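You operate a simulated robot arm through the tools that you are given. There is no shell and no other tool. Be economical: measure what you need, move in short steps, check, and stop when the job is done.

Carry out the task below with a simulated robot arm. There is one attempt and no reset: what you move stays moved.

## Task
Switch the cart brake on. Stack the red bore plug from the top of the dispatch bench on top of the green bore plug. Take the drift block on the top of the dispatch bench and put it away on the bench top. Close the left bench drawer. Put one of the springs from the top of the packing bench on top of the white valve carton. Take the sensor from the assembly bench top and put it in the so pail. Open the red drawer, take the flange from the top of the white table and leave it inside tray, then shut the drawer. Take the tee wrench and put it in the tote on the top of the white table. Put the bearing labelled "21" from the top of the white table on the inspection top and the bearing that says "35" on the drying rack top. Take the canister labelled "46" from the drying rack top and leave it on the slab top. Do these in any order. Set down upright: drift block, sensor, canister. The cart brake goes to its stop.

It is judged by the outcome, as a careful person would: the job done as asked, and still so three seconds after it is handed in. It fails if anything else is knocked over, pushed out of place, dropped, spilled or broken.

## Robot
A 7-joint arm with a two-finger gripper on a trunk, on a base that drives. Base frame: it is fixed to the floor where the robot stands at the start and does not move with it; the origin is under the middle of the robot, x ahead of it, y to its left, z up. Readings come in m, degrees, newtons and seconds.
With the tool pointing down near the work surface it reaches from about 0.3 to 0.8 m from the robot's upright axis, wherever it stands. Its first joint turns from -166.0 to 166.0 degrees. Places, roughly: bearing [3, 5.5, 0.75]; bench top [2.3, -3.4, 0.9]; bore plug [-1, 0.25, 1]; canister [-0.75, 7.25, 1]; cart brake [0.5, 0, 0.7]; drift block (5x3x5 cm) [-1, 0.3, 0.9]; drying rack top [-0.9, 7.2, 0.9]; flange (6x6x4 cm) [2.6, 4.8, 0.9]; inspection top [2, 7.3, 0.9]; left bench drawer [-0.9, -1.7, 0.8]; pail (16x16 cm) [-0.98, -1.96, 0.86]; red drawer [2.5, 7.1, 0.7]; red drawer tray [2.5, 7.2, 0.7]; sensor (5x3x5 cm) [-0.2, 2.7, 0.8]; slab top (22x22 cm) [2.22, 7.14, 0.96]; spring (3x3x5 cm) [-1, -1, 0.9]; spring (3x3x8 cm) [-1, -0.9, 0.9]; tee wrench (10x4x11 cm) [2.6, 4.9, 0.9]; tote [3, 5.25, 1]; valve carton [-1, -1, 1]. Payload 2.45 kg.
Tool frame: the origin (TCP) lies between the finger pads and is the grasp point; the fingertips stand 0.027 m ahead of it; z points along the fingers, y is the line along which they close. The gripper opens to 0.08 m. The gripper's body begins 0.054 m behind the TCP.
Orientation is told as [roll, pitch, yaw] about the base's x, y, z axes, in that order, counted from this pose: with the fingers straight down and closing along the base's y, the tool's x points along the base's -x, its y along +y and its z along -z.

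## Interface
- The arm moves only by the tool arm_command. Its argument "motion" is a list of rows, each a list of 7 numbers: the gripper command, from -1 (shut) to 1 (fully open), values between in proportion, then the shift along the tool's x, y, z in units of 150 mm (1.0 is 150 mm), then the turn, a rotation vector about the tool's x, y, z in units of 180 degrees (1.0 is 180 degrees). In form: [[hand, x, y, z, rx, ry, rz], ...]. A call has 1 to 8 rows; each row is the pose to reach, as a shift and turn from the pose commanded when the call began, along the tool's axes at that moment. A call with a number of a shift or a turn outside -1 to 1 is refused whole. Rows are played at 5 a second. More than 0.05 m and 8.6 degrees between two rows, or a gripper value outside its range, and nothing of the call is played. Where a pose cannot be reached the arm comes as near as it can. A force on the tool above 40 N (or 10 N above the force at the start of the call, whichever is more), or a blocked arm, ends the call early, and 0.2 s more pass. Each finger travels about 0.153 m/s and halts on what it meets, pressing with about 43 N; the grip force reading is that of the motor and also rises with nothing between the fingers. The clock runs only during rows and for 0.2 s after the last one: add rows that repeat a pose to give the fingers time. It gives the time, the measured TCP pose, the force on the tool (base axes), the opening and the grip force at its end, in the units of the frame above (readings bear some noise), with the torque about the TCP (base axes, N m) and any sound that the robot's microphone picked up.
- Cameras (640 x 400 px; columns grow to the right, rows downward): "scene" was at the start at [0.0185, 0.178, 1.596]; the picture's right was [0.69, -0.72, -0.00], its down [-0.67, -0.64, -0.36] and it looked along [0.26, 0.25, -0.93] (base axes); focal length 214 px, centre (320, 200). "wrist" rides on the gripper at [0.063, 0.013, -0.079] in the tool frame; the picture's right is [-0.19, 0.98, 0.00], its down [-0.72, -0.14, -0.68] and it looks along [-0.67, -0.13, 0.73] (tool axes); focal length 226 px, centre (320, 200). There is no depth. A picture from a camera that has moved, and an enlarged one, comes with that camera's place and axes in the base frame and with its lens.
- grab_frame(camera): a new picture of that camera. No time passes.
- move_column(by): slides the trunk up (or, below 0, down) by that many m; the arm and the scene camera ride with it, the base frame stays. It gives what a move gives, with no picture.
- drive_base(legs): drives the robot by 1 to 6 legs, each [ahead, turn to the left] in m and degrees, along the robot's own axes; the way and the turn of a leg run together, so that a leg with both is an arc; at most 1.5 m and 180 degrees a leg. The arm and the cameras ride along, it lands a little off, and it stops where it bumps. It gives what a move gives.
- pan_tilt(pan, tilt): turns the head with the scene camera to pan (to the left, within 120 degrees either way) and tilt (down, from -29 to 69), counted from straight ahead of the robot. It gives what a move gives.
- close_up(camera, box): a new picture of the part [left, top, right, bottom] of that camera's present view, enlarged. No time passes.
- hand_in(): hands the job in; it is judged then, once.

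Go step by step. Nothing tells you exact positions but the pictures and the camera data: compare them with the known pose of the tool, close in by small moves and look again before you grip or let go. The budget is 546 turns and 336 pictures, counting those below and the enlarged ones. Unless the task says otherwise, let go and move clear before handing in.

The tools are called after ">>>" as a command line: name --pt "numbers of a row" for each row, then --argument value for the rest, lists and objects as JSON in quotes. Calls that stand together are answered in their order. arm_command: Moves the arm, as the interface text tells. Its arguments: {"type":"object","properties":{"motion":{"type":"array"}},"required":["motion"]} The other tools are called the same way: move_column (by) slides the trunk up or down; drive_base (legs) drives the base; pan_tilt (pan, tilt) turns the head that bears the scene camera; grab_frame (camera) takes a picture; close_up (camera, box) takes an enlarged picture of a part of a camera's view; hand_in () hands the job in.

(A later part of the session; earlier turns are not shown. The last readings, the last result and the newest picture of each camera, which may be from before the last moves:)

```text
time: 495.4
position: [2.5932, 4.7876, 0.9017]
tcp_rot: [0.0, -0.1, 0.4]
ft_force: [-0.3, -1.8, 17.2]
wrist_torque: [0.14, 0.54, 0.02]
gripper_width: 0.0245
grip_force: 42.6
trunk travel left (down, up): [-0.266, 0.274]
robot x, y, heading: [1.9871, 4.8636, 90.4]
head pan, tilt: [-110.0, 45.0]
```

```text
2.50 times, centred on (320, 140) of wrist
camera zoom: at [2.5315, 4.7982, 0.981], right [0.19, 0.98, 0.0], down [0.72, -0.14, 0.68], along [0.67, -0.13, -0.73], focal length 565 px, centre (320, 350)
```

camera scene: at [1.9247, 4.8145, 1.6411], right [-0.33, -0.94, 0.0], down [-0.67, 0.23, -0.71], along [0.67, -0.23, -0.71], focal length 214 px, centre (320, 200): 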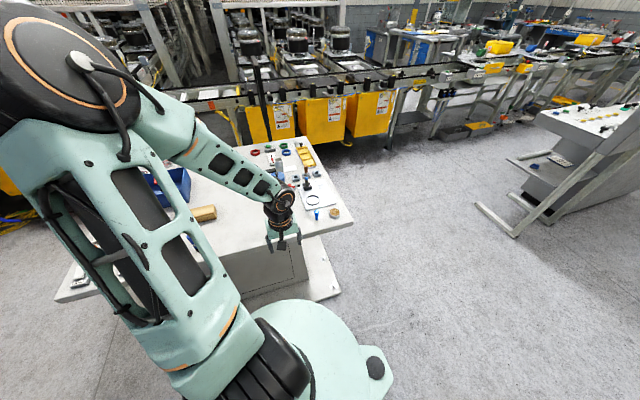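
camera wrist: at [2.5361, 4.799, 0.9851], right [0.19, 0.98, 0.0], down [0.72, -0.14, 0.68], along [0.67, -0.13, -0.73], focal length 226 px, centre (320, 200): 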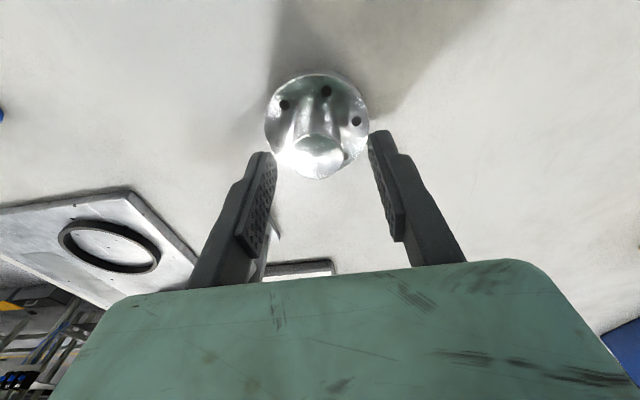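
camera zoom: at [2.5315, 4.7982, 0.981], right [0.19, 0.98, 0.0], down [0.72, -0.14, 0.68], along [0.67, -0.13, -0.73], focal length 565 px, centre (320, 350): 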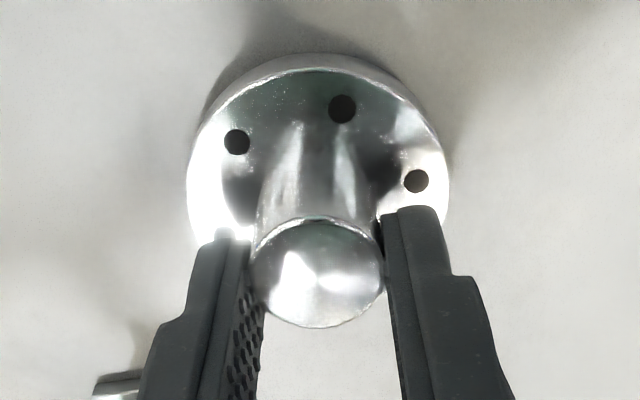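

>>> arm_command --pt "-1 0 0 -0.05 0 0 0" --pt "-1 0 0 -0.2 0 0 0" --pt "-1 0 0 -0.5 0 0 0" --pt "-1 0 0 -0.8 0 0 0"

>>> grab_frame --camera "wrist"

```text
time: 496.4
position: [2.5935, 4.7838, 1.0211]
tcp_rot: [0.2, 0.1, 0.2]
ft_force: [1.1, -0.2, -3.3]
wrist_torque: [0.02, 0.0, 0.01]
gripper_width: 0.0246
grip_force: 42.9
trunk travel left (down, up): [-0.266, 0.274]
robot x, y, heading: [1.9896, 4.8629, 90.6]
head pan, tilt: [-110.0, 45.0]
```

```text
112 pictures are left
camera wrist: at [2.5309, 4.7957, 1.1003], right [0.19, 0.98, 0.0], down [0.72, -0.14, 0.68], along [0.67, -0.13, -0.73], focal length 226 px, centre (320, 200)
```

wrist: 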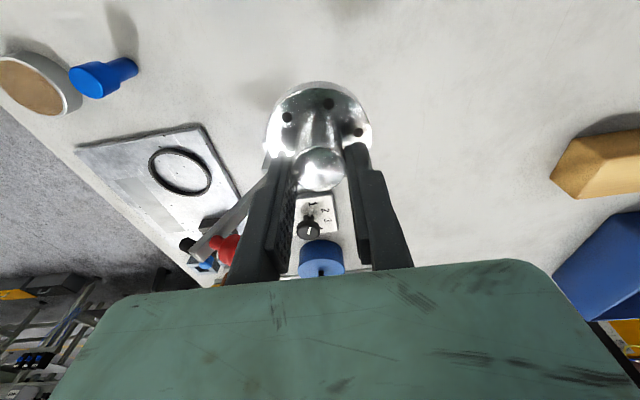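

>>> arm_command --pt "-1 0.3 0 -0.1 0 0 0" --pt "-1 0.6 0 -0.2 0 0 0" --pt "-1 0.9 0.05 -0.3 0 0 0"

>>> arm_command --pt "-1 0.25 0.1 -0.1 0 0 0" --pt "-1 0.5 0.25 -0.15 0 0 0" --pt "-1 0.7 0.4 -0.15 0 0 0"

```text
time: 497.2
position: [2.4609, 4.7906, 1.0652]
tcp_rot: [0.1, 0.0, 0.4]
ft_force: [0.5, 0.6, -3.3]
wrist_torque: [0.0, -0.01, 0.02]
gripper_width: 0.0251
grip_force: 42.6
trunk travel left (down, up): [-0.266, 0.274]
robot x, y, heading: [1.9912, 4.865, 90.7]
head pan, tilt: [-110.0, 45.0]
```

```text
time: 498.0
position: [2.357, 4.8515, 1.0899]
tcp_rot: [0.0, 0.0, 0.2]
ft_force: [-0.7, 0.4, -3.9]
wrist_torque: [-0.01, 0.0, 0.0]
gripper_width: 0.0246
grip_force: 42.8
trunk travel left (down, up): [-0.266, 0.274]
robot x, y, heading: [1.9908, 4.8634, 90.5]
head pan, tilt: [-110.0, 45.0]
```

>>> drive_base --legs '[[1.5, 0], [0, 89.5], [-0.48, 0]]'

>>> pan_tilt --pan -90 --tilt 60

>>> grab_frame --camera "wrist"

>>> grab_frame --camera "scene"

```text
time: 511.6
position: [2.4983, 6.6798, 1.0905]
tcp_rot: [0.1, 0.0, 86.0]
ft_force: [-1.2, 0.3, -3.5]
wrist_torque: [0.02, -0.03, 0.02]
gripper_width: 0.0252
grip_force: 43.3
trunk travel left (down, up): [-0.266, 0.274]
robot x, y, heading: [2.4564, 6.3187, 176.4]
head pan, tilt: [-110.0, 45.0]
```

```text
time: 512.4
position: [2.4977, 6.6797, 1.0896]
tcp_rot: [0.1, -0.1, 86.1]
ft_force: [1.3, 0.9, -2.5]
wrist_torque: [0.03, -0.01, -0.03]
gripper_width: 0.0247
grip_force: 43.2
trunk travel left (down, up): [-0.266, 0.274]
robot x, y, heading: [2.458, 6.3141, 176.6]
head pan, tilt: [-90.0, 60.0]
```

```text
111 pictures are left
camera wrist: at [2.4824, 6.6168, 1.1687], right [-0.97, 0.26, 0.0], down [0.19, 0.71, 0.68], along [0.18, 0.66, -0.73], focal length 226 px, centre (320, 200)
```

wrist: 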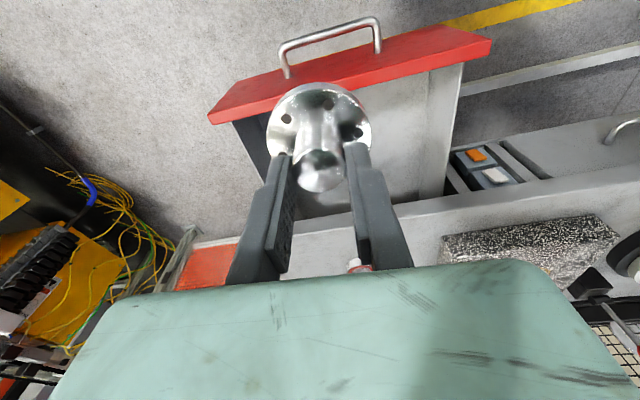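

```text
110 pictures are left
camera scene: at [2.4721, 6.2403, 1.6217], right [1.0, -0.06, 0.0], down [-0.05, -0.86, -0.5], along [0.03, 0.5, -0.87], focal length 214 px, centre (320, 200)
```

scene: 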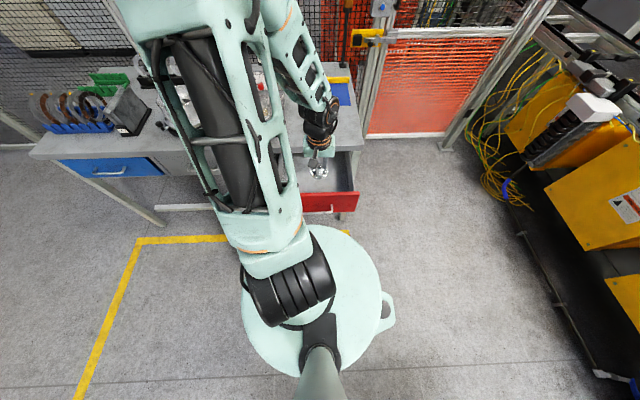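

>>> arm_command --pt "-1 -0.25 0.03 0 0 0 0" --pt "-1 -0.5 0.06 0 0 0 0" --pt "-1 -0.75 0.09 0 0 0 0" --pt "-1 -0.994 0.12 0 0 0 0"

>>> grab_frame --camera "wrist"

>>> close_up --camera "scene" --box '[240, 80, 380, 230]'

```text
time: 513.4
position: [2.4911, 6.8281, 1.0899]
tcp_rot: [0.0, 0.0, 86.2]
ft_force: [0.7, 0.1, -3.0]
wrist_torque: [0.03, 0.03, 0.0]
gripper_width: 0.0247
grip_force: 42.8
trunk travel left (down, up): [-0.266, 0.274]
robot x, y, heading: [2.4587, 6.3158, 176.7]
head pan, tilt: [-90.0, 60.0]
```

```text
109 pictures are left
camera wrist: at [2.4754, 6.7653, 1.1682], right [-0.97, 0.26, 0.0], down [0.19, 0.71, 0.68], along [0.18, 0.66, -0.73], focal length 226 px, centre (320, 200)
```

wrist: 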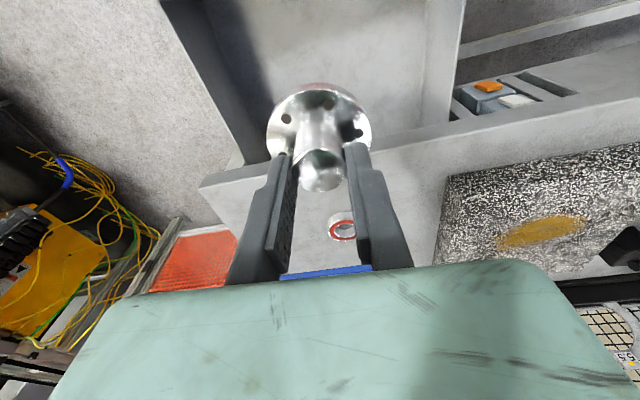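

```text
2.67 times, centred on (310, 155) of scene
camera zoom: at [2.4719, 6.2414, 1.6216], right [1.0, -0.06, 0.0], down [-0.05, -0.87, -0.5], along [0.03, 0.5, -0.87], focal length 572 px, centre (347, 320)
```

zoom: 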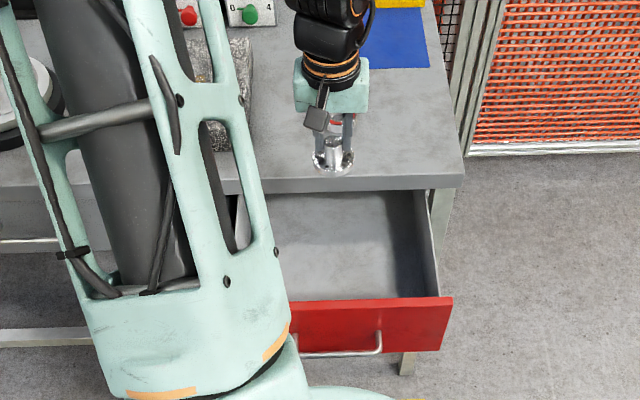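

>>> move_column --by -0.2

>>> grab_frame --camera "wrist"

>>> close_up --camera "scene" --box '[240, 80, 380, 230]'

```text
time: 515.5
position: [2.492, 6.8275, 0.8904]
tcp_rot: [0.1, 0.1, 86.1]
ft_force: [0.2, 0.4, -2.2]
wrist_torque: [0.01, -0.01, 0.03]
gripper_width: 0.0249
grip_force: 43.0
trunk travel left (down, up): [-0.066, 0.474]
robot x, y, heading: [2.4611, 6.3147, 176.7]
head pan, tilt: [-90.0, 60.0]
```

```text
107 pictures are left
camera wrist: at [2.4757, 6.7642, 0.969], right [-0.97, 0.26, 0.0], down [0.19, 0.71, 0.68], along [0.18, 0.66, -0.73], focal length 226 px, centre (320, 200)
```

wrist: 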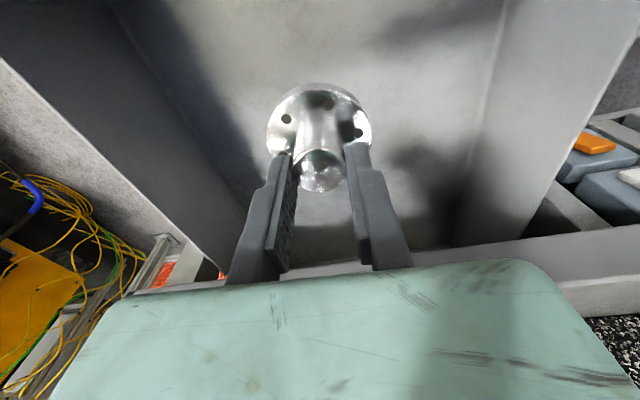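

```text
2.67 times, centred on (310, 155) of scene
camera zoom: at [2.4721, 6.2403, 1.4217], right [1.0, -0.06, 0.0], down [-0.05, -0.86, -0.5], along [0.03, 0.5, -0.87], focal length 572 px, centre (347, 320)
```

zoom: 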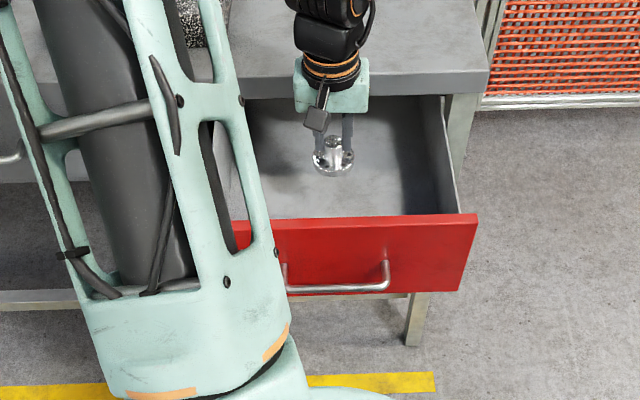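

>>> arm_command --pt "-1 0.06 0 0.15 0 0 0" --pt "-1 0.06 0 0.3 0 0 0" --pt "-1 0.06 0 0.42 0 0 0" --pt "-1 0.06 0 0.52 0 0 0" --pt "-1 0.06 0 0.6 0 0 0"

>>> arm_command --pt "-1 0 0 0.05 0 0 0" --pt "-1 0 0 0.1 0 0 0" --pt "-1 0 0 0.14 0 0 0" --pt "-1 0 0 0.18 0 0 0" --pt "-1 0 0 0.22 0 0 0" --pt "-1 0 0 0.26 0 0 0"

```text
time: 516.8
position: [2.4898, 6.8186, 0.7999]
tcp_rot: [0.1, -0.1, 86.1]
ft_force: [0.3, -0.3, -2.9]
wrist_torque: [0.06, 0.0, -0.04]
gripper_width: 0.0247
grip_force: 43.1
trunk travel left (down, up): [-0.066, 0.474]
robot x, y, heading: [2.4618, 6.3137, 176.8]
head pan, tilt: [-90.0, 60.0]
```

```text
time: 518.1
position: [2.4893, 6.8187, 0.7611]
tcp_rot: [0.1, 0.0, 86.0]
ft_force: [0.6, 0.7, -2.7]
wrist_torque: [0.03, 0.02, 0.01]
gripper_width: 0.0248
grip_force: 43.1
trunk travel left (down, up): [-0.066, 0.474]
robot x, y, heading: [2.4574, 6.3161, 176.8]
head pan, tilt: [-90.0, 60.0]
```

>>> arm_command --pt "-1 0 0 0.03 0 0 0" --pt "-1 0 0 0.06 0 0 0" --pt "-1 0 0 0.09 0 0 0" --pt "-1 0 0 0.12 0 0 0" --pt "-1 0 0 0.15 0 0 0" --pt "-1 0 0 0.18 0 0 0"

>>> grab_frame --camera "wrist"

```text
time: 519.2
position: [2.4899, 6.8225, 0.7482]
tcp_rot: [0.2, -0.6, 86.2]
ft_force: [-1.8, 2.0, 17.6]
wrist_torque: [-0.54, 0.06, -0.04]
gripper_width: 0.0249
grip_force: 42.8
trunk travel left (down, up): [-0.066, 0.474]
robot x, y, heading: [2.4583, 6.3152, 176.6]
head pan, tilt: [-90.0, 60.0]
stopped in row 5: the force on the tool passed its limit at 50 N (the readings are from after the stop); the commanded pose is now the measured one
```

```text
105 pictures are left
camera wrist: at [2.4747, 6.7582, 0.8261], right [-0.97, 0.26, 0.0], down [0.19, 0.7, 0.69], along [0.17, 0.67, -0.72], focal length 226 px, centre (320, 200)
```

wrist: 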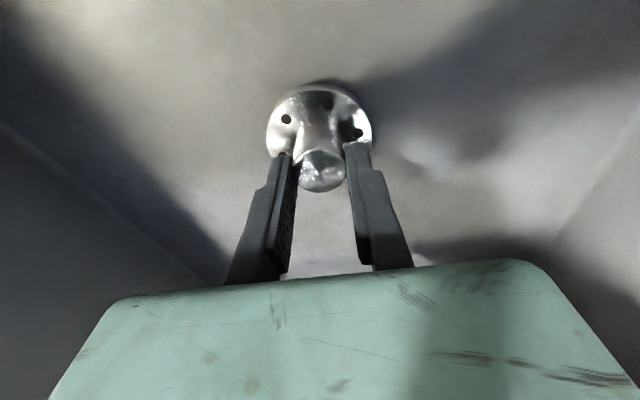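

Flange is on the drawer floor. Release and rise straight up.

>>> arm_command --pt "-0.3 0 0 -0.02 0 0 0" --pt "0 0 0 -0.06 0 0 0" --pt "0.2 0 0 -0.1 0 0 0" --pt "0.2 0 0 -0.3 0 0 0" --pt "0.2 0 0 -0.6 0 0 0" --pt "0.2 0 0 -0.9 0 0 0"

>>> move_column --by 0.2

>>> grab_frame --camera "wrist"

```text
time: 520.6
position: [2.4905, 6.8196, 0.8818]
tcp_rot: [0.1, -0.4, 86.1]
ft_force: [-0.4, 0.3, 0.0]
wrist_torque: [0.01, -0.02, -0.01]
gripper_width: 0.0481
grip_force: 0.1
trunk travel left (down, up): [-0.066, 0.474]
robot x, y, heading: [2.459, 6.3129, 176.8]
head pan, tilt: [-90.0, 60.0]
```

```text
time: 522.8
position: [2.4904, 6.82, 1.0809]
tcp_rot: [0.0, -0.3, 86.1]
ft_force: [-0.5, -0.3, -0.3]
wrist_torque: [-0.02, -0.03, 0.01]
gripper_width: 0.0479
grip_force: 0.0
trunk travel left (down, up): [-0.266, 0.274]
robot x, y, heading: [2.4602, 6.3168, 176.7]
head pan, tilt: [-90.0, 60.0]
```

```text
104 pictures are left
camera wrist: at [2.4752, 6.757, 1.1598], right [-0.97, 0.26, 0.0], down [0.19, 0.7, 0.69], along [0.17, 0.66, -0.73], focal length 226 px, centre (320, 200)
```

wrist: 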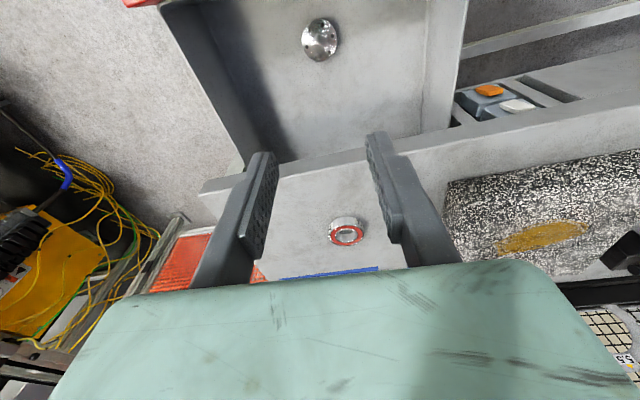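

Flange is inside the drawer. To close it I'll push on the handle bar with vertical closed fingers; first move in front of it.

>>> arm_command --pt "-1 0.3 0 0 0 0 0" --pt "-1 0.6 0 0 0 0 0" --pt "-1 0.9 0 0 0 0 0"

>>> arm_command --pt "-1 0.2 0.03 0 0 0 0" --pt "-1 0.4 0.03 0 0 0 0"

>>> grab_frame --camera "wrist"

```text
time: 523.6
position: [2.4792, 6.6853, 1.0811]
tcp_rot: [0.1, -0.4, 86.3]
ft_force: [-0.2, 0.5, -0.6]
wrist_torque: [-0.01, 0.0, -0.01]
gripper_width: 0.0003
grip_force: 29.8
trunk travel left (down, up): [-0.266, 0.274]
robot x, y, heading: [2.4575, 6.3142, 176.5]
head pan, tilt: [-90.0, 60.0]
```

```text
time: 524.2
position: [2.4707, 6.6272, 1.0804]
tcp_rot: [0.0, -0.6, 86.0]
ft_force: [0.0, 0.7, 0.3]
wrist_torque: [0.05, 0.02, 0.01]
gripper_width: 0.0001
grip_force: 30.0
trunk travel left (down, up): [-0.266, 0.274]
robot x, y, heading: [2.4614, 6.3148, 176.3]
head pan, tilt: [-90.0, 60.0]
```

```text
103 pictures are left
camera wrist: at [2.4555, 6.5629, 1.1582], right [-0.97, 0.26, 0.0], down [0.19, 0.7, 0.69], along [0.17, 0.66, -0.73], focal length 226 px, centre (320, 200)
```

wrist: 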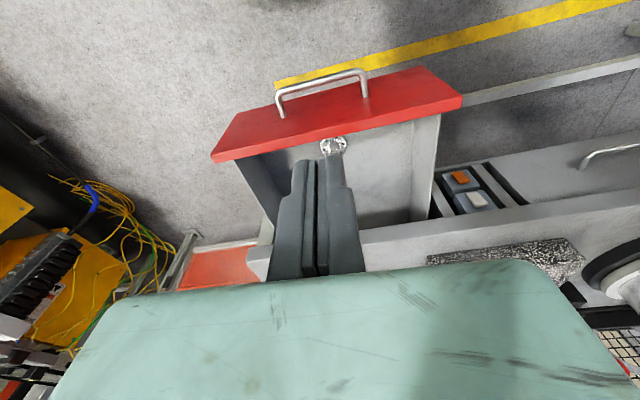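

>>> move_column --by -0.2

>>> arm_command --pt "-1 0 0 0.2 0 0 0" --pt "-1 0 0 0.4 0 0 0" --pt "-1 0 0 0.62 0 0 0"

>>> grab_frame --camera "wrist"

```text
time: 526.4
position: [2.4706, 6.628, 0.8804]
tcp_rot: [0.2, -0.3, 86.1]
ft_force: [1.4, -0.1, -0.2]
wrist_torque: [-0.02, 0.02, -0.01]
gripper_width: 0.0001
grip_force: 29.9
trunk travel left (down, up): [-0.066, 0.474]
robot x, y, heading: [2.4594, 6.3189, 176.5]
head pan, tilt: [-90.0, 60.0]
```

```text
time: 527.1
position: [2.4719, 6.6274, 0.7857]
tcp_rot: [0.1, -0.4, 86.2]
ft_force: [0.2, -0.1, -0.4]
wrist_torque: [-0.02, -0.03, 0.0]
gripper_width: 0.0
grip_force: 30.0
trunk travel left (down, up): [-0.066, 0.474]
robot x, y, heading: [2.4579, 6.315, 176.8]
head pan, tilt: [-90.0, 60.0]
```

```text
102 pictures are left
camera wrist: at [2.4564, 6.5639, 0.8638], right [-0.97, 0.26, 0.0], down [0.19, 0.7, 0.69], along [0.18, 0.66, -0.73], focal length 226 px, centre (320, 200)
```

wrist: 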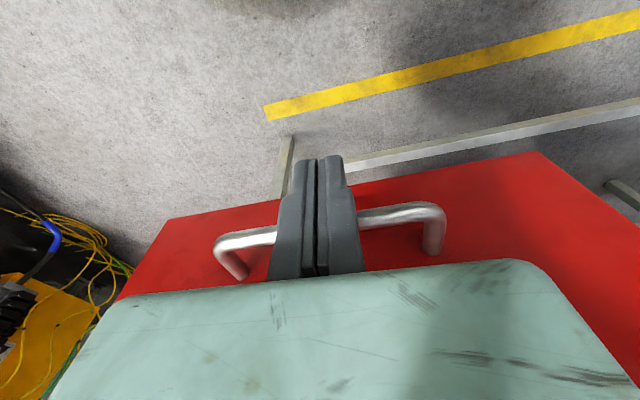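

>>> arm_command --pt "-1 -0.15 0.01 0 0 0 0" --pt "-1 -0.3 0.02 0 0 0 0" --pt "-1 -0.45 0.03 0 0 0 0" --pt "-1 -0.6 0.04 0 0 0 0" --pt "-1 -0.75 0.05 0 0 0 0" --pt "-1 -0.9 0.06 0 0 0 0"

>>> grab_frame --camera "wrist"

```text
time: 528.5
position: [2.4706, 6.7638, 0.787]
tcp_rot: [0.2, -0.5, 86.0]
ft_force: [0.2, 0.7, 0.1]
wrist_torque: [-0.01, 0.0, 0.02]
gripper_width: 0.0
grip_force: 30.0
trunk travel left (down, up): [-0.066, 0.474]
robot x, y, heading: [2.4578, 6.317, 176.4]
head pan, tilt: [-90.0, 60.0]
```

```text
101 pictures are left
camera wrist: at [2.4559, 6.7004, 0.865], right [-0.97, 0.26, 0.0], down [0.19, 0.7, 0.69], along [0.18, 0.66, -0.73], focal length 226 px, centre (320, 200)
```

wrist: 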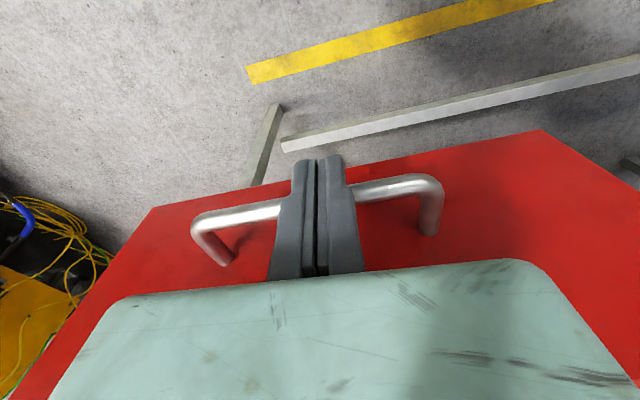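

>>> arm_command --pt "-1 -0.16 0.01 0 0 0 0" --pt "-1 -0.32 0.02 0 0 0 0" --pt "-1 -0.48 0.03 0 0 0 0" --pt "-1 -0.62 0.04 0 0 0 0" --pt "-1 -0.75 0.05 0 0 0 0" --pt "-1 -0.82 0.05 0 0 0 0"

>>> close_up --camera "scene" --box '[240, 80, 380, 230]'

```text
time: 530.0
position: [2.4715, 6.8871, 0.7865]
tcp_rot: [0.1, -0.4, 86.2]
ft_force: [-0.1, 0.3, 0.5]
wrist_torque: [0.01, -0.02, 0.03]
gripper_width: 0.0
grip_force: 29.6
trunk travel left (down, up): [-0.066, 0.474]
robot x, y, heading: [2.4564, 6.3154, 176.4]
head pan, tilt: [-90.0, 60.0]
```

```text
2.67 times, centred on (310, 155) of scene
camera zoom: at [2.472, 6.2403, 1.4216], right [1.0, -0.06, 0.0], down [-0.05, -0.86, -0.5], along [0.03, 0.5, -0.87], focal length 572 px, centre (347, 320)
```

zoom: 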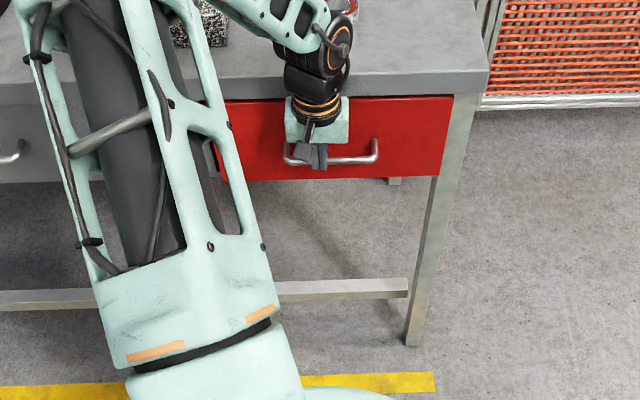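

Nearly closed. Final slow push until resistance.

>>> arm_command --pt "-1 -0.04 0.003 0 0 0 0" --pt "-1 -0.08 0.006 0 0 0 0" --pt "-1 -0.11 0.008 0 0 0 0" --pt "-1 -0.14 0.01 0 0 0 0" --pt "-1 -0.17 0.01 0 0 0 0"

>>> close_up --camera "scene" --box '[240, 80, 380, 230]'

```text
time: 530.7
position: [2.4716, 6.8938, 0.7878]
tcp_rot: [0.2, 0.2, 86.3]
ft_force: [-0.9, -23.5, 11.3]
wrist_torque: [2.75, -0.03, 0.42]
gripper_width: 0.0
grip_force: 29.7
trunk travel left (down, up): [-0.066, 0.474]
robot x, y, heading: [2.4624, 6.3141, 176.6]
head pan, tilt: [-90.0, 60.0]
stopped in row 3: the force on the tool passed its limit at 45 N (the readings are from after the stop); the commanded pose is now the measured one
```

```text
2.67 times, centred on (310, 155) of scene
camera zoom: at [2.4718, 6.2371, 1.4216], right [1.0, -0.06, 0.0], down [-0.05, -0.86, -0.5], along [0.03, 0.5, -0.86], focal length 572 px, centre (347, 320)
```

zoom: 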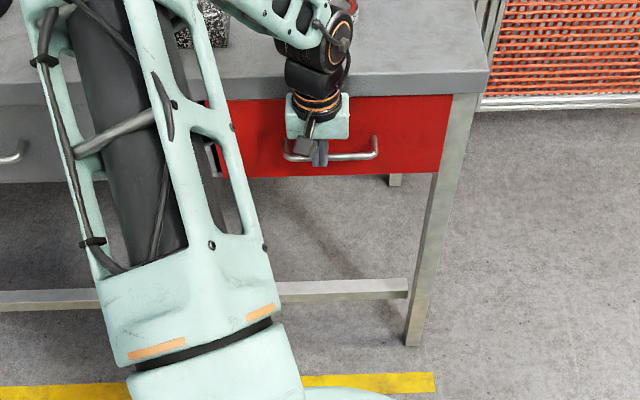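

The hand touched the bench lip just before full closure (~7 mm left). I back off, tilt 45°, and push the face beside the handle.

>>> arm_command --pt "-1 0.2 0 0 0 0 0" --pt "-1 0.45 0 0 0 0 0" --pt "-1 0.75 0 0 0 0 0"

>>> arm_command --pt "-1 0 -0.2 0 0 -0.042 0" --pt "-1 0 -0.4 0 0 -0.084 0" --pt "-1 0 -0.6 0 0 -0.126 0" --pt "-1 0 -0.73 0 0 -0.168 0" --pt "-1 0 -0.73 0 0 -0.21 0" --pt "-1 0 -0.73 0 0 -0.25 0"

>>> grab_frame --camera "wrist"

```text
time: 531.5
position: [2.4653, 6.7867, 0.7857]
tcp_rot: [0.0, 0.2, 86.2]
ft_force: [-0.3, 0.0, 1.9]
wrist_torque: [-0.01, 0.01, 0.0]
gripper_width: 0.0
grip_force: 29.9
trunk travel left (down, up): [-0.066, 0.474]
robot x, y, heading: [2.4584, 6.3175, 176.6]
head pan, tilt: [-90.0, 60.0]
```

```text
time: 532.9
position: [2.5749, 6.7784, 0.7869]
tcp_rot: [0.1, -44.8, 86.2]
ft_force: [0.0, -0.9, 0.0]
wrist_torque: [0.01, 0.01, -0.03]
gripper_width: 0.0
grip_force: 30.6
trunk travel left (down, up): [-0.066, 0.474]
robot x, y, heading: [2.459, 6.3146, 176.6]
head pan, tilt: [-90.0, 60.0]
```

```text
98 pictures are left
camera wrist: at [2.5569, 6.6775, 0.7983], right [-0.97, 0.2, 0.14], down [0.14, 0.02, 0.99], along [0.2, 0.98, -0.05], focal length 226 px, centre (320, 200)
```

wrist: 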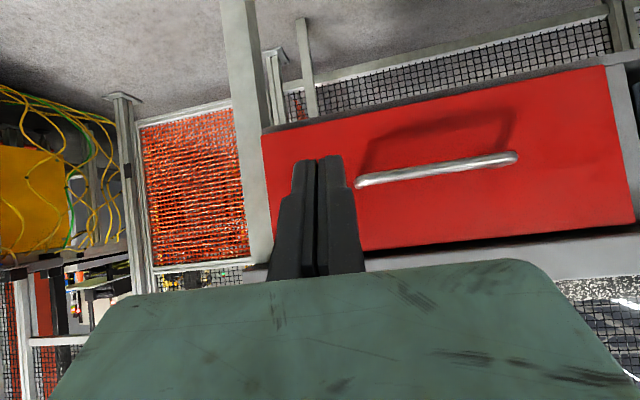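

>>> arm_command --pt "-1 -0.14 0.01 0.14 0 0 0" --pt "-1 -0.28 0.02 0.28 0 0 0" --pt "-1 -0.42 0.03 0.42 0 0 0" --pt "-1 -0.56 0.04 0.56 0 0 0"

>>> arm_command --pt "-1 -0.04 0.003 0.04 0 0 0" --pt "-1 -0.08 0.006 0.08 0 0 0" --pt "-1 -0.12 0.008 0.12 0 0 0" --pt "-1 -0.16 0.01 0.16 0 0 0" --pt "-1 -0.2 0.01 0.2 0 0 0" --pt "-1 -0.24 0.01 0.24 0 0 0" --pt "-1 -0.28 0.01 0.28 0 0 0"

>>> grab_frame --camera "wrist"

```text
time: 533.9
position: [2.577, 6.8965, 0.7857]
tcp_rot: [0.3, -44.8, 86.1]
ft_force: [-0.4, -0.3, -1.1]
wrist_torque: [-0.03, 0.0, 0.01]
gripper_width: 0.0
grip_force: 29.5
trunk travel left (down, up): [-0.066, 0.474]
robot x, y, heading: [2.455, 6.3156, 176.5]
head pan, tilt: [-90.0, 60.0]
```

```text
time: 535.4
position: [2.578, 6.944, 0.7826]
tcp_rot: [0.1, -44.1, 86.1]
ft_force: [-3.7, -19.7, 7.7]
wrist_torque: [0.01, -0.06, 0.08]
gripper_width: 0.0
grip_force: 29.6
trunk travel left (down, up): [-0.066, 0.474]
robot x, y, heading: [2.4603, 6.3177, 176.6]
head pan, tilt: [-90.0, 60.0]
stopped in row 7: the force on the tool passed its limit at 54 N (the readings are from after the stop); the commanded pose is now the measured one
```

```text
97 pictures are left
camera wrist: at [2.5603, 6.8439, 0.7957], right [-0.97, 0.21, 0.14], down [0.15, 0.03, 0.99], along [0.2, 0.98, -0.06], focal length 226 px, centre (320, 200)
```

wrist: 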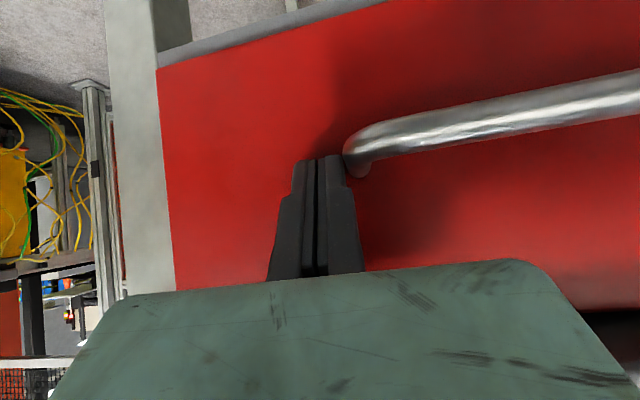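

Drawer fully closed. Back off, raise, straighten.

>>> arm_command --pt "-1 0.2 0 -0.2 0 0 0" --pt "-1 0.4 0 -0.4 0 0 0" --pt "-1 0.6 0 -0.6 0 0 0" --pt "-1 0.75 0 -0.75 0 0 0"

>>> move_column --by 0.24

>>> arm_command --pt "-1 0 0 0 0 0.042 0" --pt "-1 0 0 0 0 0.084 0" --pt "-1 0 0 0 0 0.126 0" --pt "-1 0 0 0 0 0.168 0" --pt "-1 0 0 0 0 0.21 0" --pt "-1 0 0 0 0 0.247 0"

>>> close_up --camera "scene" --box '[200, 60, 400, 230]'

```text
time: 536.4
position: [2.5649, 6.7873, 0.7864]
tcp_rot: [0.2, -44.2, 86.1]
ft_force: [0.4, -0.1, -1.1]
wrist_torque: [-0.01, 0.0, 0.01]
gripper_width: 0.0
grip_force: 29.8
trunk travel left (down, up): [-0.066, 0.474]
robot x, y, heading: [2.4603, 6.3107, 176.4]
head pan, tilt: [-90.0, 60.0]
```

```text
time: 538.9
position: [2.5664, 6.7872, 1.0272]
tcp_rot: [0.2, -44.2, 86.0]
ft_force: [0.7, -0.1, 1.1]
wrist_torque: [0.01, 0.02, 0.0]
gripper_width: 0.0
grip_force: 29.7
trunk travel left (down, up): [-0.306, 0.234]
robot x, y, heading: [2.4577, 6.3194, 176.7]
head pan, tilt: [-90.0, 60.0]
```

```text
time: 540.3
position: [2.5665, 6.7885, 1.0264]
tcp_rot: [0.1, 0.3, 86.1]
ft_force: [-0.4, 0.6, -0.4]
wrist_torque: [-0.03, -0.04, 0.01]
gripper_width: 0.0002
grip_force: 30.0
trunk travel left (down, up): [-0.306, 0.234]
robot x, y, heading: [2.4593, 6.3127, 176.6]
head pan, tilt: [-90.0, 60.0]
```

```text
2.35 times, centred on (300, 145) of scene
camera zoom: at [2.4719, 6.2405, 1.6616], right [1.0, -0.06, 0.0], down [-0.05, -0.86, -0.5], along [0.03, 0.5, -0.87], focal length 505 px, centre (367, 329)
```

zoom: 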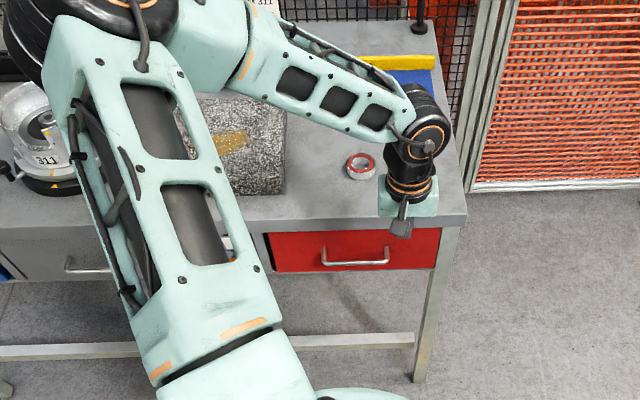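

Now bearing 35: retract, turn around, and go back to the table's north side.

>>> arm_command --pt "1 0.25 0.1 -0.1 0 0 0" --pt "1 0.5 0.2 -0.2 0 0 0" --pt "1 0.75 0.3 -0.3 0 0 0"

>>> drive_base --legs '[[0, -180], [0.1, 0], [0, -26], [0.55, 0], [0, 30]]'

>>> pan_tilt --pan -90 --tilt 50

>>> grab_frame --camera "wrist"

```text
time: 541.1
position: [2.5158, 6.6776, 1.0734]
tcp_rot: [0.2, 0.2, 86.2]
ft_force: [0.1, 0.3, -0.6]
wrist_torque: [0.04, 0.0, 0.04]
gripper_width: 0.0802
grip_force: 0.1
trunk travel left (down, up): [-0.306, 0.234]
robot x, y, heading: [2.4599, 6.3134, 176.6]
head pan, tilt: [-90.0, 60.0]
```

```text
time: 555.5
position: [2.9986, 5.6606, 1.0733]
tcp_rot: [0.1, 0.3, -91.2]
ft_force: [0.5, 0.6, 0.3]
wrist_torque: [-0.02, -0.01, -0.03]
gripper_width: 0.08
grip_force: 0.0
trunk travel left (down, up): [-0.306, 0.234]
robot x, y, heading: [3.0367, 6.0293, -0.6]
head pan, tilt: [-90.0, 60.0]
```

```text
time: 556.2
position: [2.9981, 5.6616, 1.0741]
tcp_rot: [0.1, 0.3, -91.2]
ft_force: [0.1, -0.2, -0.3]
wrist_torque: [-0.02, -0.02, 0.0]
gripper_width: 0.0799
grip_force: 0.1
trunk travel left (down, up): [-0.306, 0.234]
robot x, y, heading: [3.0413, 6.0263, -0.9]
head pan, tilt: [-90.0, 50.0]
```

```text
95 pictures are left
camera wrist: at [3.0134, 5.7229, 1.1526], right [0.98, -0.21, 0.0], down [-0.16, -0.72, 0.68], along [-0.14, -0.66, -0.74], focal length 226 px, centre (320, 200)
```

wrist: 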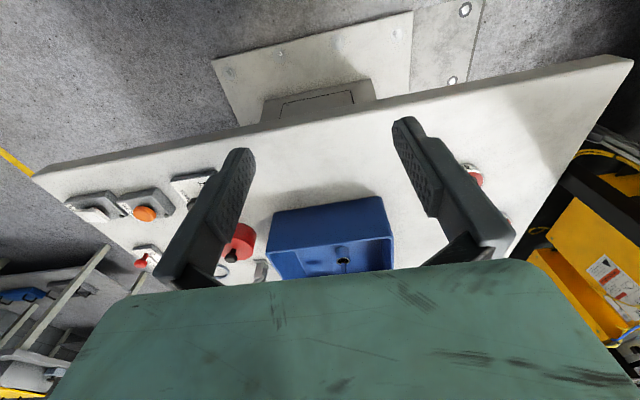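

>>> arm_command --pt "1 -0.16 0.24 0 0 0 0" --pt "1 -0.32 0.47 0 0 0 0" --pt "1 -0.48 0.71 0 0 0 0" --pt "1 -0.647 0.94 0 0 0 0"

>>> arm_command --pt "1 -0.2 0.24 0 0 0 0" --pt "1 -0.4 0.48 0 0 0 0" --pt "1 -0.6 0.72 0 0 0 0"

>>> grab_frame --camera "wrist"

```text
time: 557.2
position: [3.1386, 5.5592, 1.0732]
tcp_rot: [0.2, 0.4, -91.1]
ft_force: [-0.5, 0.3, 1.3]
wrist_torque: [0.02, 0.01, 0.0]
gripper_width: 0.0803
grip_force: 0.0
trunk travel left (down, up): [-0.306, 0.234]
robot x, y, heading: [3.0402, 6.0285, -0.4]
head pan, tilt: [-90.0, 50.0]
```

```text
time: 558.0
position: [3.2428, 5.4671, 1.0719]
tcp_rot: [0.1, 0.4, -91.4]
ft_force: [-0.9, -0.2, -0.2]
wrist_torque: [0.0, 0.01, -0.03]
gripper_width: 0.08
grip_force: 0.1
trunk travel left (down, up): [-0.306, 0.234]
robot x, y, heading: [3.0388, 6.0272, -0.8]
head pan, tilt: [-90.0, 50.0]
```

```text
94 pictures are left
camera wrist: at [3.2577, 5.5298, 1.152], right [0.98, -0.21, 0.0], down [-0.16, -0.72, 0.68], along [-0.14, -0.66, -0.74], focal length 226 px, centre (320, 200)
```

wrist: 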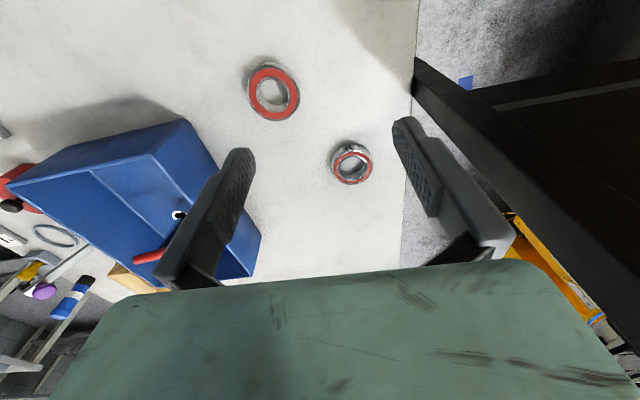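

>>> close_up --camera "wrist" --box '[225, 50, 385, 195]'

```text
2.76 times, centred on (305, 122) of wrist
camera zoom: at [3.2577, 5.5298, 1.152], right [0.98, -0.21, 0.0], down [-0.16, -0.72, 0.68], along [-0.14, -0.66, -0.74], focal length 624 px, centre (361, 414)
```

zoom: 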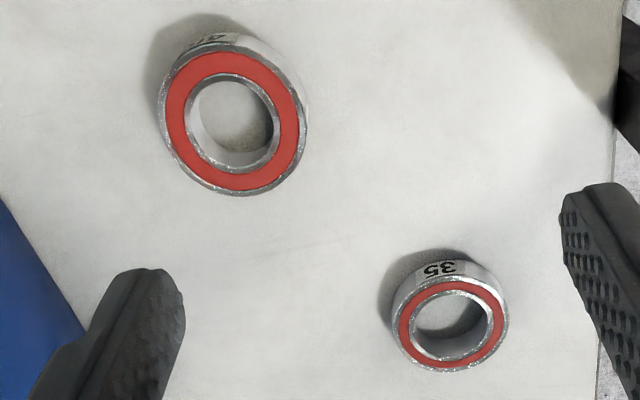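

"35" confirmed. There is a dark frame close by on the right; I check its height with the head camera.

>>> pan_tilt --pan -50 --tilt 45

>>> grab_frame --camera "scene"

```text
time: 559.1
position: [3.2412, 5.4683, 1.0729]
tcp_rot: [0.1, 0.3, -91.1]
ft_force: [-0.4, -0.8, -0.2]
wrist_torque: [-0.04, -0.03, 0.03]
gripper_width: 0.0799
grip_force: 0.1
trunk travel left (down, up): [-0.306, 0.234]
robot x, y, heading: [3.0392, 6.027, -0.7]
head pan, tilt: [-50.0, 45.0]
```

```text
92 pictures are left
camera scene: at [3.0697, 6.1032, 1.6811], right [-0.77, -0.63, 0.0], down [-0.45, 0.55, -0.71], along [0.45, -0.55, -0.71], focal length 214 px, centre (320, 200)
```

scene: 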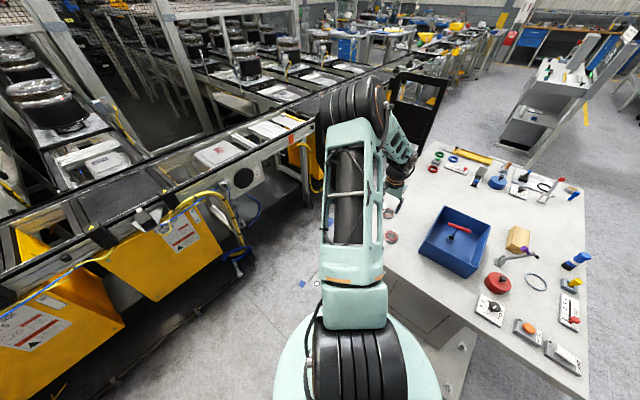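

>>> arm_command --pt "0.1 -0.28 0 0.05 0 0 0" --pt "0.1 -0.56 -0.01 0.1 0 0 0" --pt "0.1 -0.853 -0.02 0.2 0 0 0" --pt "0.1 -0.853 -0.02 0.5 0 0 0" --pt "0.1 -0.853 -0.02 0.8 0 0 0"

>>> grab_frame --camera "wrist"

```text
time: 560.3
position: [3.2371, 5.3384, 0.952]
tcp_rot: [0.1, 0.2, -91.3]
ft_force: [1.9, 0.3, -0.2]
wrist_torque: [0.0, -0.02, -0.01]
gripper_width: 0.044
grip_force: 0.2
trunk travel left (down, up): [-0.306, 0.234]
robot x, y, heading: [3.0435, 6.026, -0.4]
head pan, tilt: [-50.0, 45.0]
```

```text
91 pictures are left
camera wrist: at [3.2528, 5.4001, 1.0308], right [0.98, -0.21, 0.0], down [-0.16, -0.72, 0.68], along [-0.14, -0.66, -0.73], focal length 226 px, centre (320, 200)
```

wrist: 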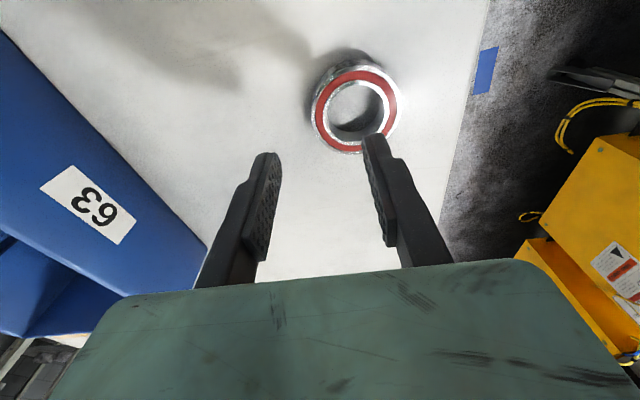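

>>> arm_command --pt "0.1 -0.02 0.01 0.15 0 0 0" --pt "0.1 -0.02 0.01 0.28 0 0 0" --pt "0.1 -0.02 0.01 0.35 0 0 0"

>>> close_up --camera "wrist" --box '[200, 60, 440, 220]'

```text
time: 561.1
position: [3.2396, 5.3368, 0.8996]
tcp_rot: [0.1, 0.3, -91.1]
ft_force: [0.3, -0.7, 0.4]
wrist_torque: [0.0, -0.01, -0.01]
gripper_width: 0.0439
grip_force: 0.1
trunk travel left (down, up): [-0.306, 0.234]
robot x, y, heading: [3.0403, 6.0235, -0.8]
head pan, tilt: [-50.0, 45.0]
```

```text
2.50 times, centred on (320, 140) of wrist
camera zoom: at [3.2541, 5.3989, 0.9786], right [0.98, -0.21, 0.0], down [-0.16, -0.72, 0.68], along [-0.14, -0.66, -0.74], focal length 565 px, centre (320, 350)
```

zoom: 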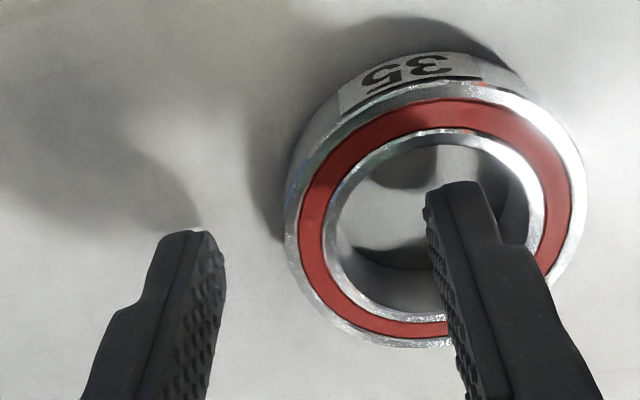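

>>> arm_command --pt "0.1 0 0 0.035 0 0 0" --pt "0.1 0 0 0.07 0 0 0" --pt "-1 0 0 0.08 0 0 0" --pt "-1 0 0 0.09 0 0 0" --pt "-1 0 0 0.09 0 0 0"

>>> close_up --camera "wrist" --box '[200, 60, 440, 220]'

```text
time: 562.3
position: [3.2389, 5.3369, 0.8885]
tcp_rot: [0.1, 0.2, -91.2]
ft_force: [0.1, -3.6, 7.3]
wrist_torque: [0.17, -0.2, -0.04]
gripper_width: 0.0121
grip_force: 39.0
trunk travel left (down, up): [-0.306, 0.234]
robot x, y, heading: [3.0409, 6.0278, -0.8]
head pan, tilt: [-50.0, 45.0]
```

```text
2.50 times, centred on (320, 140) of wrist
camera zoom: at [3.2542, 5.3997, 0.9668], right [0.98, -0.21, 0.0], down [-0.16, -0.72, 0.68], along [-0.14, -0.66, -0.73], focal length 565 px, centre (320, 350)
```

zoom: 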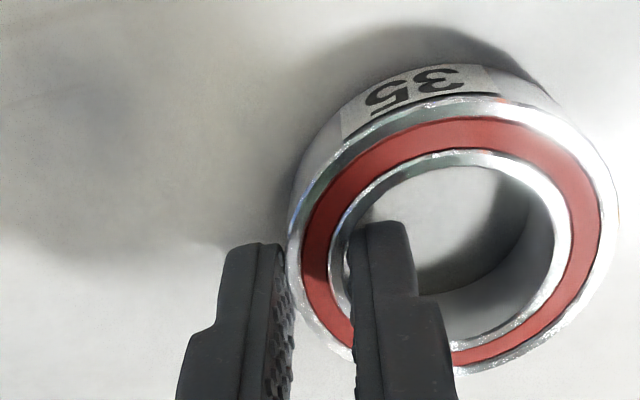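

>>> arm_command --pt "-1 0 0 -0.05 0 0 0" --pt "-1 0 0 -0.2 0 0 0" --pt "-1 0 0 -0.5 0 0 0" --pt "-1 0 0 -0.8 0 0 0" --pt "-1 0 0 -1.0 0 0 0"

>>> grab_frame --camera "wrist"

```text
time: 563.5
position: [3.2389, 5.3362, 1.0377]
tcp_rot: [0.1, 0.2, -91.2]
ft_force: [0.3, 1.2, -2.5]
wrist_torque: [0.06, 0.03, -0.03]
gripper_width: 0.0121
grip_force: 38.9
trunk travel left (down, up): [-0.306, 0.234]
robot x, y, heading: [3.0399, 6.0297, -0.7]
head pan, tilt: [-50.0, 45.0]
```

```text
88 pictures are left
camera wrist: at [3.2532, 5.3986, 1.1162], right [0.98, -0.21, 0.0], down [-0.16, -0.72, 0.68], along [-0.14, -0.66, -0.74], focal length 226 px, centre (320, 200)
```

wrist: 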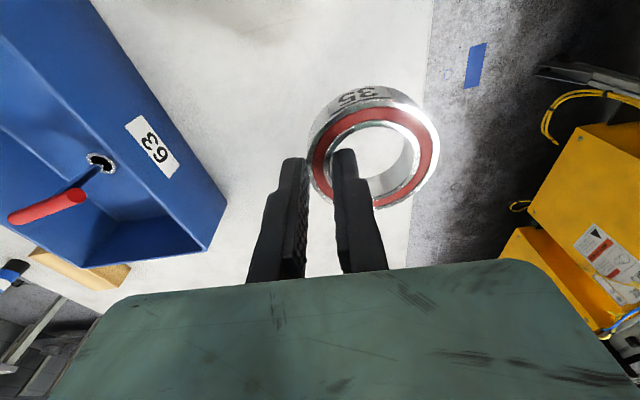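

>>> arm_command --pt "-1 0.28 0 -0.1 0 0 0" --pt "-1 0.56 0 -0.2 0 0 0" --pt "-1 0.84 0 -0.3 0 0 0" --pt "-1 1.0 -0.15 -0.4 0 0 0"

>>> arm_command --pt "-1 0.15 -0.25 0 0 0 0" --pt "-1 0.3 -0.5 0 0 0 0" --pt "-1 0.4 -0.8 0 0 0 0"

```text
time: 564.5
position: [3.2161, 5.4885, 1.0973]
tcp_rot: [0.0, 0.2, -91.2]
ft_force: [0.0, 1.1, -1.0]
wrist_torque: [-0.03, 0.02, -0.01]
gripper_width: 0.0124
grip_force: 39.3
trunk travel left (down, up): [-0.306, 0.234]
robot x, y, heading: [3.0396, 6.0268, -0.8]
head pan, tilt: [-50.0, 45.0]
```

```text
time: 565.3
position: [3.1, 5.5495, 1.0971]
tcp_rot: [0.2, 0.4, -91.3]
ft_force: [-0.5, 0.4, -1.8]
wrist_torque: [-0.01, 0.0, 0.02]
gripper_width: 0.0123
grip_force: 39.2
trunk travel left (down, up): [-0.306, 0.234]
robot x, y, heading: [3.0365, 6.0293, -0.9]
head pan, tilt: [-50.0, 45.0]
```

>>> drive_base --legs '[[-0.6, 0], [0, -90], [-0.2, 0], [0, -89], [1.5, 0]]'

>>> pan_tilt --pan -20 --tilt 25

>>> grab_frame --camera "scene"

```text
time: 584.7
position: [0.8309, 6.6134, 1.0972]
tcp_rot: [0.1, 0.3, 92.5]
ft_force: [-0.2, -0.5, -2.0]
wrist_torque: [0.03, -0.03, -0.02]
gripper_width: 0.0121
grip_force: 39.1
trunk travel left (down, up): [-0.306, 0.234]
robot x, y, heading: [0.9228, 6.1402, -176.9]
head pan, tilt: [-50.0, 45.0]
```

```text
time: 585.6
position: [0.8306, 6.6136, 1.0975]
tcp_rot: [0.0, 0.3, 92.3]
ft_force: [0.0, -0.3, -2.6]
wrist_torque: [-0.01, -0.04, 0.01]
gripper_width: 0.0124
grip_force: 39.1
trunk travel left (down, up): [-0.306, 0.234]
robot x, y, heading: [0.921, 6.1444, -177.0]
head pan, tilt: [-20.0, 25.0]
```

```text
87 pictures are left
camera scene: at [0.8595, 6.029, 1.7116], right [0.29, 0.96, 0.0], down [0.4, -0.12, -0.91], along [-0.87, 0.27, -0.42], focal length 214 px, centre (320, 200)
```

scene: 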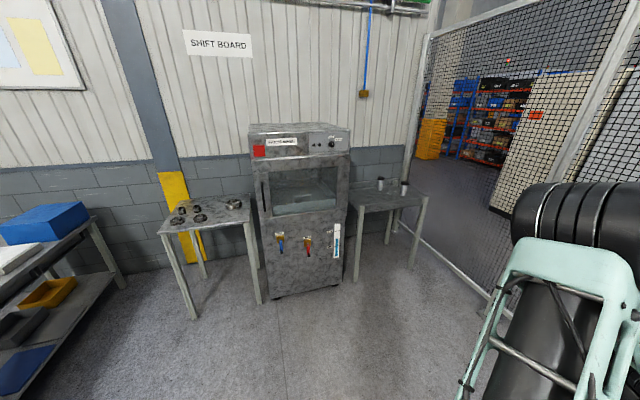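

The right small table with canisters is the drying rack. I drive there: stop at x≈-0.15 heading -90°, rack on the right.

>>> drive_base --legs '[[1.07, 0], [0, 87], [-1.0, 0]]'

>>> pan_tilt --pan -105 --tilt 45

>>> grab_frame --camera "scene"

>>> grab_frame --camera "wrist"

```text
time: 593.2
position: [-0.522, 6.3645, 1.0976]
tcp_rot: [-0.2, 0.4, 134.4]
ft_force: [-0.1, 0.0, -1.9]
wrist_torque: [0.02, -0.05, 0.02]
gripper_width: 0.0125
grip_force: 39.2
trunk travel left (down, up): [-0.306, 0.234]
robot x, y, heading: [-0.1416, 6.0735, -133.9]
head pan, tilt: [-20.0, 25.0]
stopped in leg 2: the robot was blocked; the commanded pose is now the measured one
```

```text
time: 594.8
position: [-0.5216, 6.3628, 1.0979]
tcp_rot: [-0.3, 0.4, 134.4]
ft_force: [0.1, -0.6, -2.4]
wrist_torque: [0.03, -0.05, 0.03]
gripper_width: 0.0123
grip_force: 39.1
trunk travel left (down, up): [-0.306, 0.234]
robot x, y, heading: [-0.142, 6.0778, -134.0]
head pan, tilt: [-105.0, 45.0]
```

```text
86 pictures are left
camera scene: at [-0.0692, 6.0638, 1.681], right [0.85, 0.52, 0.0], down [0.37, -0.6, -0.71], along [-0.37, 0.6, -0.71], focal length 214 px, centre (320, 200)
```

scene: 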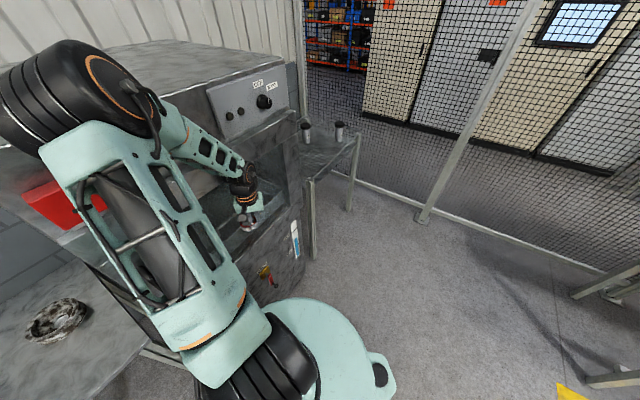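

```text
85 pictures are left
camera wrist: at [-0.4861, 6.3097, 1.1768], right [-0.84, -0.55, 0.0], down [-0.41, 0.61, 0.68], along [-0.37, 0.57, -0.74], focal length 226 px, centre (320, 200)
```

wrist: 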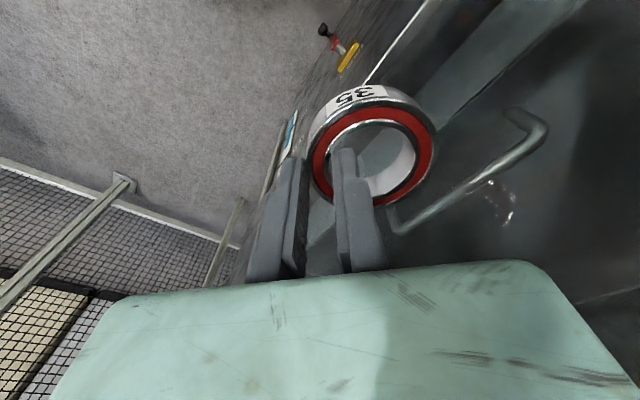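

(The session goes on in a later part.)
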